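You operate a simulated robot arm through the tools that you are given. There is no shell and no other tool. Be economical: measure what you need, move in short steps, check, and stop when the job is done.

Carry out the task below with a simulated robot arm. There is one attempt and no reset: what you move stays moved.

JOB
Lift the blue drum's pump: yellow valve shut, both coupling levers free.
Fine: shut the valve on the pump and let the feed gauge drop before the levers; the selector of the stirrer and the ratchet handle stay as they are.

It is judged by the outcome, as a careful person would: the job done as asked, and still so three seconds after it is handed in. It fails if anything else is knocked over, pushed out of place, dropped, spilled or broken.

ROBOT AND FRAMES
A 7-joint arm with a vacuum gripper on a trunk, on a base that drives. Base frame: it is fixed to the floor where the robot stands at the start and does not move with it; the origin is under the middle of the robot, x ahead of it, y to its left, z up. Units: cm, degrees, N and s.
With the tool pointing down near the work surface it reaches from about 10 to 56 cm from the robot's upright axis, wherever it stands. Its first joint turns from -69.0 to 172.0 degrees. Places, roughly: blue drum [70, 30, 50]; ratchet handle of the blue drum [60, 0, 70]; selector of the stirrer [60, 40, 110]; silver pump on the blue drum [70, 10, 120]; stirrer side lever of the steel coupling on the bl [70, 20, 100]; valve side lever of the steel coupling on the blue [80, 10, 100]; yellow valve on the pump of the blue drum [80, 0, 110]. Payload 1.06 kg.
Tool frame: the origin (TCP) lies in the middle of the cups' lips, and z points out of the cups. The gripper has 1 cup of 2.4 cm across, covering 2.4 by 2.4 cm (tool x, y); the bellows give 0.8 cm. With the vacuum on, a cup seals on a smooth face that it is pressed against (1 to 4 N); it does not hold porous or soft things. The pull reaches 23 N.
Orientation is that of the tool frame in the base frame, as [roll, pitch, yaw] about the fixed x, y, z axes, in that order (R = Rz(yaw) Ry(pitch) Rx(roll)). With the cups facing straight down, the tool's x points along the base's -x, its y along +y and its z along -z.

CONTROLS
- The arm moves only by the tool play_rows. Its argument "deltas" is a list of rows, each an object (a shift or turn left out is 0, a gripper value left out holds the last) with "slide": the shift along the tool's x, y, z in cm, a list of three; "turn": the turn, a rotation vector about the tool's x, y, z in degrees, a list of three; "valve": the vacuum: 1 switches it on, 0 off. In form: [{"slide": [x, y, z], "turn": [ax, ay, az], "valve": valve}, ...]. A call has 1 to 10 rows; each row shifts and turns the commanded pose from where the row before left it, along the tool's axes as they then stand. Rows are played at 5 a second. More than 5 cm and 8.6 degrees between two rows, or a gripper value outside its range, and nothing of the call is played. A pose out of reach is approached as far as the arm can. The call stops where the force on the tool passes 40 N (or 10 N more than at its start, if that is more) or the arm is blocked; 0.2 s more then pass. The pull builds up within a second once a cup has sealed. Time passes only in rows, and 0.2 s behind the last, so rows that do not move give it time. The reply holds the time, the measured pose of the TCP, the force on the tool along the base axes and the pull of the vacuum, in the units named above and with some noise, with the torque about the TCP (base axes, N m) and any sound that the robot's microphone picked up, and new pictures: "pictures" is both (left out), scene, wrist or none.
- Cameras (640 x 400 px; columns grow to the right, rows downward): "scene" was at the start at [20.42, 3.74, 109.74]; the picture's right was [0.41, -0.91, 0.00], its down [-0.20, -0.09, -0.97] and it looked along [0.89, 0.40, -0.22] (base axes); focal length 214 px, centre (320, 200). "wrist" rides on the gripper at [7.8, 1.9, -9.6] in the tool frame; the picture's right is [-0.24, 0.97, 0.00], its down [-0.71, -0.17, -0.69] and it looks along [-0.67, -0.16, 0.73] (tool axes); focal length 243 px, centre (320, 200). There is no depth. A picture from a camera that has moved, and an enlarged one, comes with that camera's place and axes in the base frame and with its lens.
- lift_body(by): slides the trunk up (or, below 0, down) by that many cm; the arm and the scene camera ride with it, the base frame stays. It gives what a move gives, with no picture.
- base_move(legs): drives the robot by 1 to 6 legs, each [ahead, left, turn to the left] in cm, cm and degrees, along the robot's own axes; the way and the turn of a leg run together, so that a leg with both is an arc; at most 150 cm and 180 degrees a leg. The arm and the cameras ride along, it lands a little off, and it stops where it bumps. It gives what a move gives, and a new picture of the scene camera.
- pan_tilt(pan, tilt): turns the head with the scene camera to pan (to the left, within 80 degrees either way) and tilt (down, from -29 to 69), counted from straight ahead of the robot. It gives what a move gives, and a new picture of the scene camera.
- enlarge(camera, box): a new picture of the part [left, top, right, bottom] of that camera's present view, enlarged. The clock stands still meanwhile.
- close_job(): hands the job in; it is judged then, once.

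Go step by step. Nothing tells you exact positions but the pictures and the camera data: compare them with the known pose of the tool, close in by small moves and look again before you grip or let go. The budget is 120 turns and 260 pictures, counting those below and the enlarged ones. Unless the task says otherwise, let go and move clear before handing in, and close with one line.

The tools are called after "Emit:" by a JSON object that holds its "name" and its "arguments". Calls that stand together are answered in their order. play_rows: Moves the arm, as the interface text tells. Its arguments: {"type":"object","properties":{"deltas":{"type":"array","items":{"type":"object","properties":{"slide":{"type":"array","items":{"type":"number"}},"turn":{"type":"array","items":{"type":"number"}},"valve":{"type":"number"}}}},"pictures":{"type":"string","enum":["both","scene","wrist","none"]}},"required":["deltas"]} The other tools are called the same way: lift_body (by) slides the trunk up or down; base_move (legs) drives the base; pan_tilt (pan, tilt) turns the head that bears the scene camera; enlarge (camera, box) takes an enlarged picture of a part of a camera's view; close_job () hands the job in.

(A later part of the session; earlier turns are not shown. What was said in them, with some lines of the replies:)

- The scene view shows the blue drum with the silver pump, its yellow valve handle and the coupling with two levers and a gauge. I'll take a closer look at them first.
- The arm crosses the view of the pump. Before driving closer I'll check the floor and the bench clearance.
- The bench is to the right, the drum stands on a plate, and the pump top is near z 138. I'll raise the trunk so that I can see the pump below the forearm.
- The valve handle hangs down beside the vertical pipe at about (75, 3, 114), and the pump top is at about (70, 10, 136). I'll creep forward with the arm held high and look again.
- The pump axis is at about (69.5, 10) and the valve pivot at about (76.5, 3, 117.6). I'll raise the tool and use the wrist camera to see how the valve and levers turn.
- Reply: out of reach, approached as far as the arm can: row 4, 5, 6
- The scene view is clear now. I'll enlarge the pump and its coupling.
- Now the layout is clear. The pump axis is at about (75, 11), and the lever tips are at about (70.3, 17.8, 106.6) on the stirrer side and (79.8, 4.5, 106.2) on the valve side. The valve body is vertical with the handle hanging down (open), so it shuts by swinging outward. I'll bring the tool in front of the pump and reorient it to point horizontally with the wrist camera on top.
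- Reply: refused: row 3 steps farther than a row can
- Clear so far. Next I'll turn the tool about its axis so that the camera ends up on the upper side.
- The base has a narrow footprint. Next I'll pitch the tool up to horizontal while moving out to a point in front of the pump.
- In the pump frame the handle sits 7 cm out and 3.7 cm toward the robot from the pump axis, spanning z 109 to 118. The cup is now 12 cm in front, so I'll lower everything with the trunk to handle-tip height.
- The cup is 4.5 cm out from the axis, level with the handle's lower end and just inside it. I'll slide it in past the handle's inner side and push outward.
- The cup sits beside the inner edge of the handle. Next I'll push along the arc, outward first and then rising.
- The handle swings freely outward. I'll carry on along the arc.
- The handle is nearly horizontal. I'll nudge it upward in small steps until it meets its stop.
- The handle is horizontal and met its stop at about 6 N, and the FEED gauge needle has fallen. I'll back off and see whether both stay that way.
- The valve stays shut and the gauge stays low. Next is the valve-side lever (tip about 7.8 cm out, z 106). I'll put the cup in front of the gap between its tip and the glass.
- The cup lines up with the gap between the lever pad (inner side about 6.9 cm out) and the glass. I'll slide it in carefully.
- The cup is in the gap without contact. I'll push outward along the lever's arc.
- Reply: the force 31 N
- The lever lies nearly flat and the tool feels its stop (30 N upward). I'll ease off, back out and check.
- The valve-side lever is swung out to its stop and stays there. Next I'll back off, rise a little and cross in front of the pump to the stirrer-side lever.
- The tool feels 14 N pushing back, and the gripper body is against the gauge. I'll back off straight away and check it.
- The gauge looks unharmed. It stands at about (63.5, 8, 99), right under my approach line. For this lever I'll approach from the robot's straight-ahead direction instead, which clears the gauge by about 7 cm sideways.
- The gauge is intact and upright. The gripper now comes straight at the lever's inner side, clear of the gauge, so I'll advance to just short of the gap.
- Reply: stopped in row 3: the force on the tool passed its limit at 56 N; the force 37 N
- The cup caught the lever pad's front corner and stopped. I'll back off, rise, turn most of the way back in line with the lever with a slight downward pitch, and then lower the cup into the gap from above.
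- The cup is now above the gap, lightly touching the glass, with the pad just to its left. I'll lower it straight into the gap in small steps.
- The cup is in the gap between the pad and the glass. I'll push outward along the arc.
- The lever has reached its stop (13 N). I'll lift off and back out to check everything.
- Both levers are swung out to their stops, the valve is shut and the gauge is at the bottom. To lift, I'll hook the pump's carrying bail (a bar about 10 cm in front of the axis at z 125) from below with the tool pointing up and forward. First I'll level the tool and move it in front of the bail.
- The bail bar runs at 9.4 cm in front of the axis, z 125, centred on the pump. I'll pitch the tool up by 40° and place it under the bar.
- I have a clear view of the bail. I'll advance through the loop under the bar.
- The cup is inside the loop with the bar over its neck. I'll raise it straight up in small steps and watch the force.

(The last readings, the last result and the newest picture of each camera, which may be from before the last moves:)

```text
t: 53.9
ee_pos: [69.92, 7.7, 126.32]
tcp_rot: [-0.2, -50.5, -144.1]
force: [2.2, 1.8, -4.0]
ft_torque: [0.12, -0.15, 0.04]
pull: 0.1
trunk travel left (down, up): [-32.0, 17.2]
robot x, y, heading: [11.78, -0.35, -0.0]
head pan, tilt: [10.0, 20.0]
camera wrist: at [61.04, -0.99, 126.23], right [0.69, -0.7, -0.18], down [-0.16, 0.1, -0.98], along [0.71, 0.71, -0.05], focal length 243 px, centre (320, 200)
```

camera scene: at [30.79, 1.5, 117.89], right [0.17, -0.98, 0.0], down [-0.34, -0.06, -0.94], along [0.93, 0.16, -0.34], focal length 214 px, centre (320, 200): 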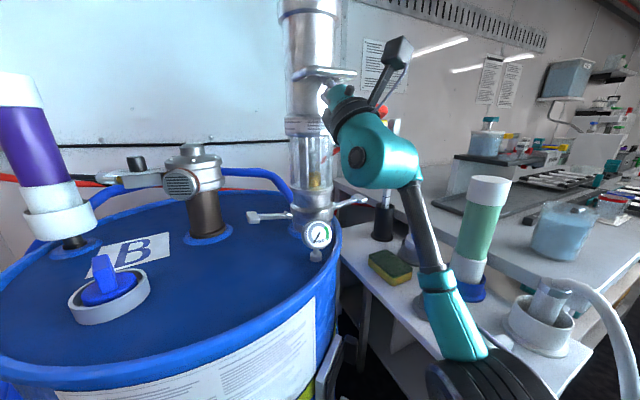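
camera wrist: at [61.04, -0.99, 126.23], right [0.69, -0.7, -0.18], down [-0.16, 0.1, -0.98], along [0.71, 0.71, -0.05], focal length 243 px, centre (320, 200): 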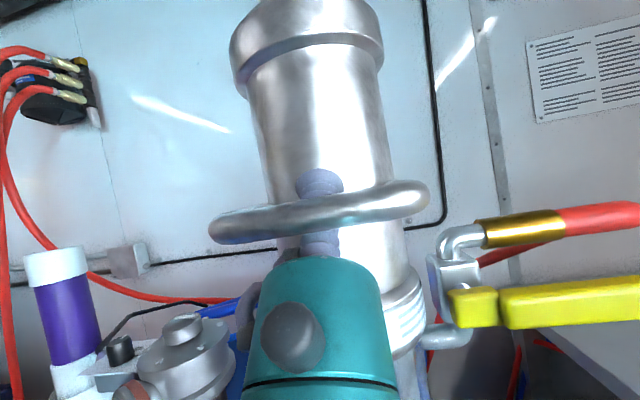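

Emit:
{"name": "play_rows", "arguments": {"deltas": [{"slide": [0.38, 0, 0.32]}, {"slide": [0.38, 0, 0.32]}, {"slide": [0.38, 0, 0.32]}], "pictures": "wrist"}}

Emit:
{"name": "enlarge", "arguments": {"camera": "scene", "box": [250, 40, 400, 260]}}

```text
t: 54.7
ee_pos: [70.06, 7.73, 127.75]
tcp_rot: [-0.2, -50.3, -144.1]
force: [3.0, 1.7, -4.8]
ft_torque: [0.1, -0.15, 0.02]
pull: 0.1
trunk travel left (down, up): [-32.0, 17.2]
robot x, y, heading: [11.99, -0.31, -0.0]
head pan, tilt: [10.0, 20.0]
camera wrist: at [61.0, -1.01, 127.68], right [0.69, -0.7, -0.18], down [-0.16, 0.1, -0.98], along [0.71, 0.71, -0.05], focal length 243 px, centre (320, 200)
```

wrist: 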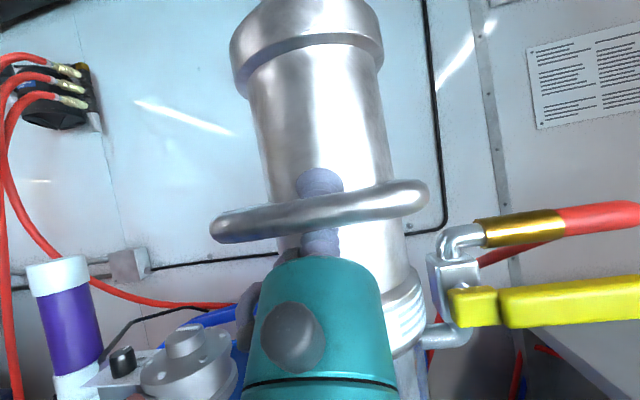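

```text
1.82 times, centred on (325, 150) of scene
camera zoom: at [30.86, 1.51, 117.88], right [0.17, -0.98, 0.0], down [-0.34, -0.06, -0.94], along [0.93, 0.16, -0.34], focal length 390 px, centre (311, 291)
```

zoom: 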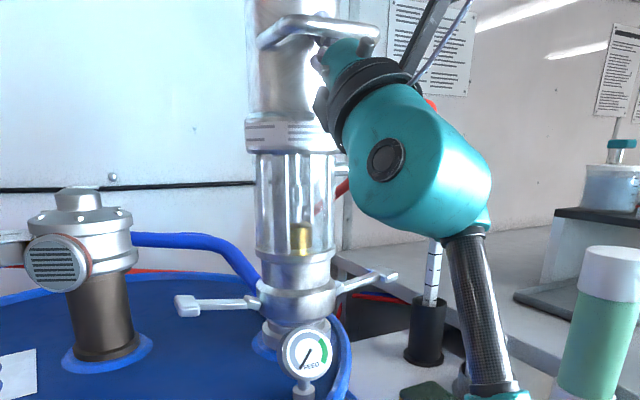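

The pump is rising with the tool at only about 5 N. I'll continue straight up with the trunk.

Emit:
{"name": "lift_body", "arguments": {"by": 3}}

Emit:
{"name": "pan_tilt", "arguments": {"pan": 12, "tilt": 15}}

Emit:
{"name": "enlarge", "arguments": {"camera": "scene", "box": [250, 40, 400, 280]}}

```text
t: 55.5
ee_pos: [69.61, 7.66, 131.06]
tcp_rot: [-0.2, -49.9, -144.1]
force: [-0.2, -0.4, -0.1]
ft_torque: [0.0, 0.0, -0.01]
pull: 0.0
trunk travel left (down, up): [-35.0, 14.2]
robot x, y, heading: [11.78, -0.03, -0.2]
head pan, tilt: [10.0, 20.0]
```

```text
t: 56.1
ee_pos: [69.85, 7.79, 130.92]
tcp_rot: [-0.2, -50.3, -144.2]
force: [-0.4, 0.4, -0.8]
ft_torque: [0.02, -0.01, 0.03]
pull: 0.2
trunk travel left (down, up): [-35.0, 14.2]
robot x, y, heading: [11.55, 0.4, -0.1]
head pan, tilt: [12.0, 15.0]
camera scene: at [30.07, 1.82, 121.69], right [0.21, -0.98, 0.0], down [-0.25, -0.05, -0.97], along [0.94, 0.2, -0.26], focal length 214 px, centre (320, 200)
```

scene: 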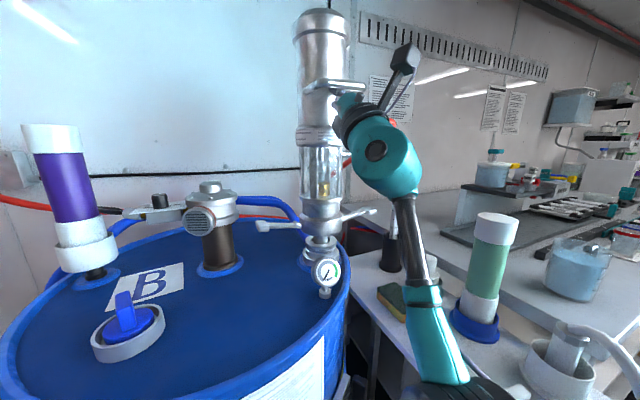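

```text
1.67 times, centred on (325, 160) of scene
camera zoom: at [30.07, 1.82, 121.69], right [0.21, -0.98, 0.0], down [-0.25, -0.05, -0.97], along [0.94, 0.2, -0.26], focal length 358 px, centre (312, 267)
```

zoom: 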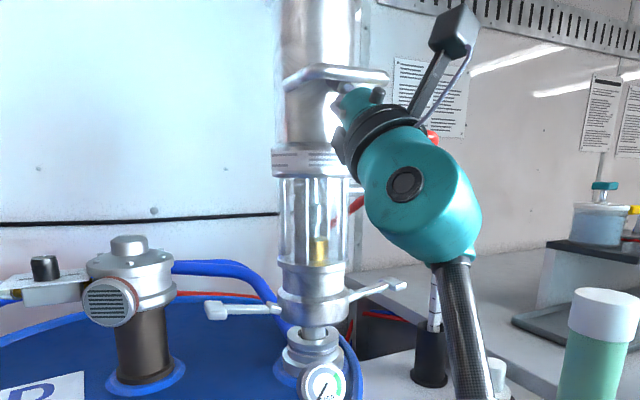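

The pump has clearly risen, with the dip tube visible above the drum socket. The force is near zero at rest, so I'll check the contact.

Emit:
{"name": "play_rows", "arguments": {"deltas": [{"slide": [0, 0, 0]}, {"slide": [0, 0, 0]}, {"slide": [0, 0, 0]}, {"slide": [0, 0, 0]}], "pictures": "wrist"}}

Emit:
{"name": "enlarge", "arguments": {"camera": "scene", "box": [290, 180, 390, 300]}}

```text
t: 57.1
ee_pos: [69.81, 7.67, 130.75]
tcp_rot: [-0.2, -50.3, -144.2]
force: [-0.2, 0.2, 1.1]
ft_torque: [0.03, -0.02, -0.02]
pull: 0.0
trunk travel left (down, up): [-35.0, 14.2]
robot x, y, heading: [11.82, 0.23, -0.2]
head pan, tilt: [12.0, 15.0]
camera wrist: at [60.9, -1.06, 130.76], right [0.69, -0.7, -0.18], down [-0.16, 0.1, -0.98], along [0.71, 0.71, -0.05], focal length 243 px, centre (320, 200)
```

wrist: 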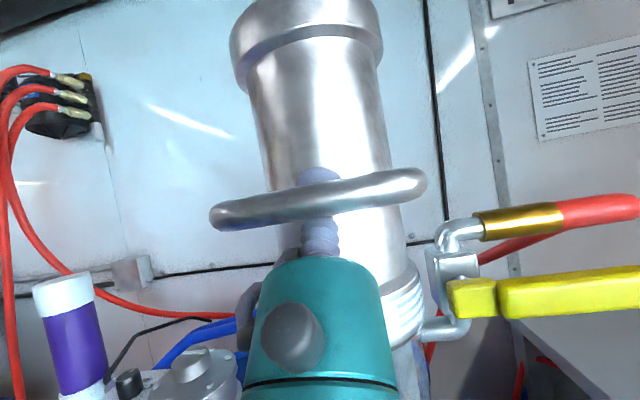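

```text
3.33 times, centred on (340, 240) of scene
camera zoom: at [30.07, 1.82, 121.7], right [0.21, -0.98, 0.0], down [-0.25, -0.05, -0.97], along [0.94, 0.2, -0.26], focal length 715 px, centre (253, 67)
```

zoom: 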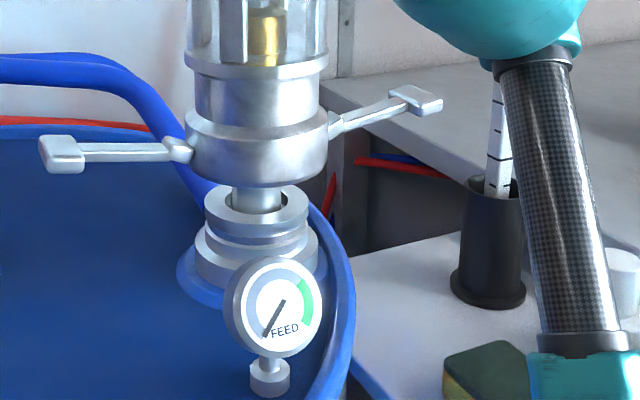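

The pump is lifted clear of the socket and seems to hold itself on its guide. I'll raise it a few centimetres more in guarded steps.

Emit:
{"name": "play_rows", "arguments": {"deltas": [{"slide": [0.38, 0, 0.32]}, {"slide": [0.38, 0, 0.32]}, {"slide": [0.38, 0, 0.32]}, {"slide": [0.38, 0, 0.32]}, {"slide": [0.38, 0, 0.32]}, {"slide": [0.38, 0, 0.32]}], "pictures": "both"}}

```text
t: 58.5
ee_pos: [69.89, 7.69, 133.96]
tcp_rot: [-0.2, -50.2, -144.0]
force: [1.3, 3.0, -5.6]
ft_torque: [0.1, -0.14, -0.1]
pull: 0.0
trunk travel left (down, up): [-35.0, 14.2]
robot x, y, heading: [12.21, 0.07, -0.1]
head pan, tilt: [12.0, 15.0]
camera scene: at [30.11, 1.87, 121.69], right [0.21, -0.98, 0.0], down [-0.25, -0.05, -0.97], along [0.94, 0.2, -0.26], focal length 214 px, centre (320, 200)
camera wrist: at [61.04, -1.05, 133.82], right [0.69, -0.7, -0.18], down [-0.16, 0.1, -0.98], along [0.7, 0.71, -0.05], focal length 243 px, centre (320, 200)
```

scene: 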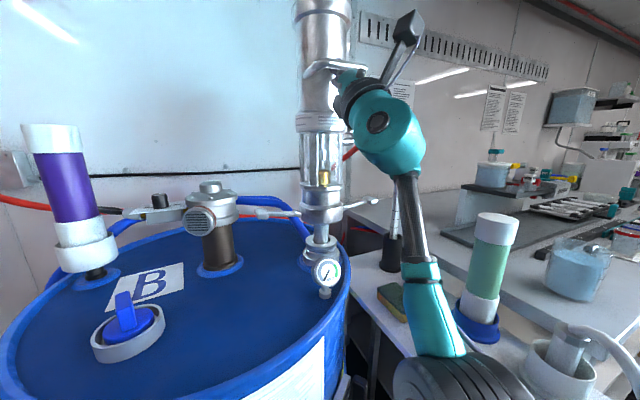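
wrist: 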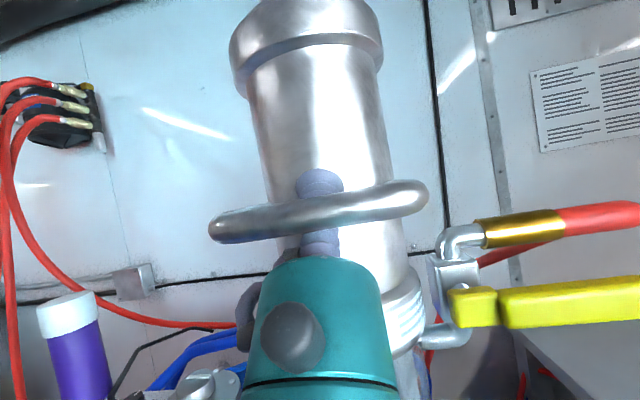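

The pump is now up by about 8 cm. I'll lower the tool a little to test whether the pump stays up by itself.

Emit:
{"name": "play_rows", "arguments": {"deltas": [{"slide": [-0.38, 0, -0.32]}, {"slide": [-0.5, 0, -0.42]}, {"slide": [0, 0, 0]}, {"slide": [0, 0, 0]}, {"slide": [0, 0, 0]}, {"slide": [0, 0, 0]}, {"slide": [0, 0, 0]}], "pictures": "wrist"}}

Emit:
{"name": "enlarge", "arguments": {"camera": "wrist", "box": [200, 120, 440, 280]}}

```text
t: 60.1
ee_pos: [69.78, 7.69, 132.83]
tcp_rot: [-0.1, -50.3, -144.1]
force: [0.5, -0.1, 0.1]
ft_torque: [0.0, 0.01, -0.01]
pull: 0.1
trunk travel left (down, up): [-35.0, 14.2]
robot x, y, heading: [11.86, -0.31, -0.1]
head pan, tilt: [12.0, 15.0]
camera wrist: at [60.93, -1.05, 132.64], right [0.69, -0.7, -0.18], down [-0.16, 0.1, -0.98], along [0.71, 0.71, -0.05], focal length 243 px, centre (320, 200)
```

wrist: 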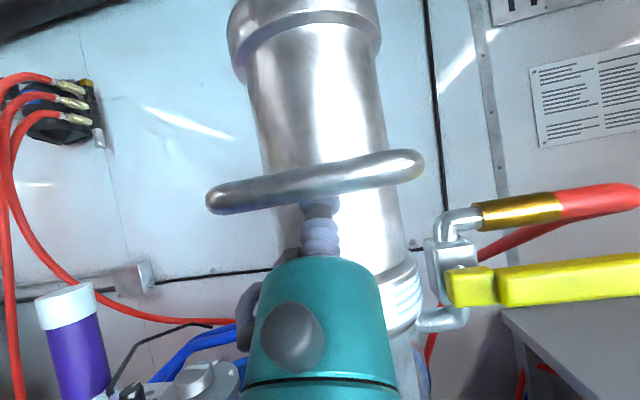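

```text
2.50 times, centred on (320, 200) of wrist
camera zoom: at [60.93, -1.05, 132.64], right [0.69, -0.7, -0.18], down [-0.16, 0.1, -0.98], along [0.71, 0.71, -0.05], focal length 606 px, centre (320, 200)
```

zoom: 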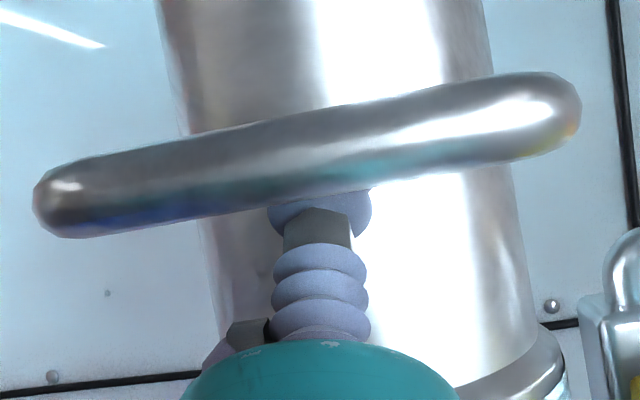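

The pump stays raised by itself. I'll back out along the tool axis and move clear.

Emit:
{"name": "play_rows", "arguments": {"deltas": [{"slide": [-0.4, 0, -3]}, {"slide": [0, 0, -3]}, {"slide": [0, 0, -3.5]}, {"slide": [0, 0, -3.5]}, {"slide": [0, 0, -2]}, {"slide": [0, 0, 0]}, {"slide": [0, 0, 0]}, {"slide": [0, 0, 0]}], "pictures": "both"}}

Emit:
{"name": "enlarge", "arguments": {"camera": "scene", "box": [240, 0, 400, 300]}}

```text
t: 62.0
ee_pos: [60.71, 1.11, 122.75]
tcp_rot: [-0.2, -50.3, -144.2]
force: [0.6, 0.2, 0.2]
ft_torque: [0.01, 0.03, 0.01]
pull: 0.0
trunk travel left (down, up): [-35.0, 14.2]
robot x, y, heading: [11.69, 0.01, -0.1]
head pan, tilt: [12.0, 15.0]
camera scene: at [30.07, 1.82, 121.7], right [0.21, -0.98, 0.0], down [-0.25, -0.05, -0.97], along [0.94, 0.2, -0.26], focal length 214 px, centre (320, 200)
camera wrist: at [51.87, -7.65, 122.69], right [0.69, -0.7, -0.18], down [-0.16, 0.1, -0.98], along [0.71, 0.71, -0.05], focal length 243 px, centre (320, 200)
```

scene: 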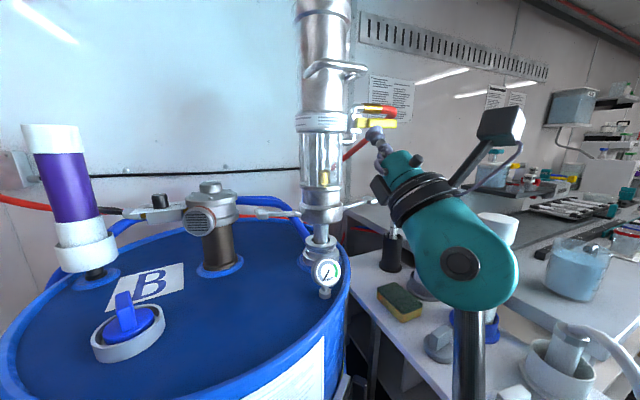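
wrist: 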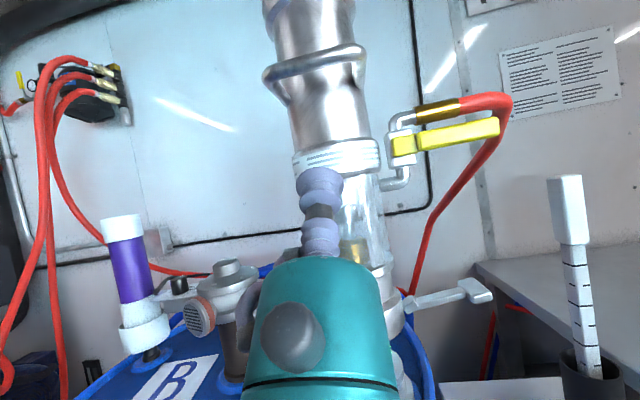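

```text
1.33 times, centred on (320, 150) of scene
camera zoom: at [30.07, 1.82, 121.7], right [0.21, -0.98, 0.0], down [-0.25, -0.05, -0.97], along [0.94, 0.2, -0.26], focal length 286 px, centre (320, 267)
```

zoom: 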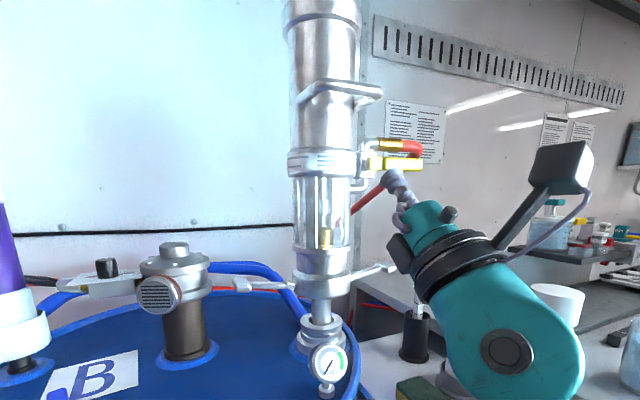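

The pump stands raised by itself with the valve shut, both levers out and the gauge down. The bench items look undisturbed and the tool is clear, so I'm handing in.

Emit:
{"name": "close_job", "arguments": {}}

```text
The job is handed in.
```

The blue drum's pump is lifted about 8 cm and stands by itself. The yellow valve was shut and the feed gauge had dropped before I freed both coupling levers, and I did not touch the stirrer selector or the ratchet handle. The gripper bumped the feed gauge once, at about 14 N, but it looks undamaged.
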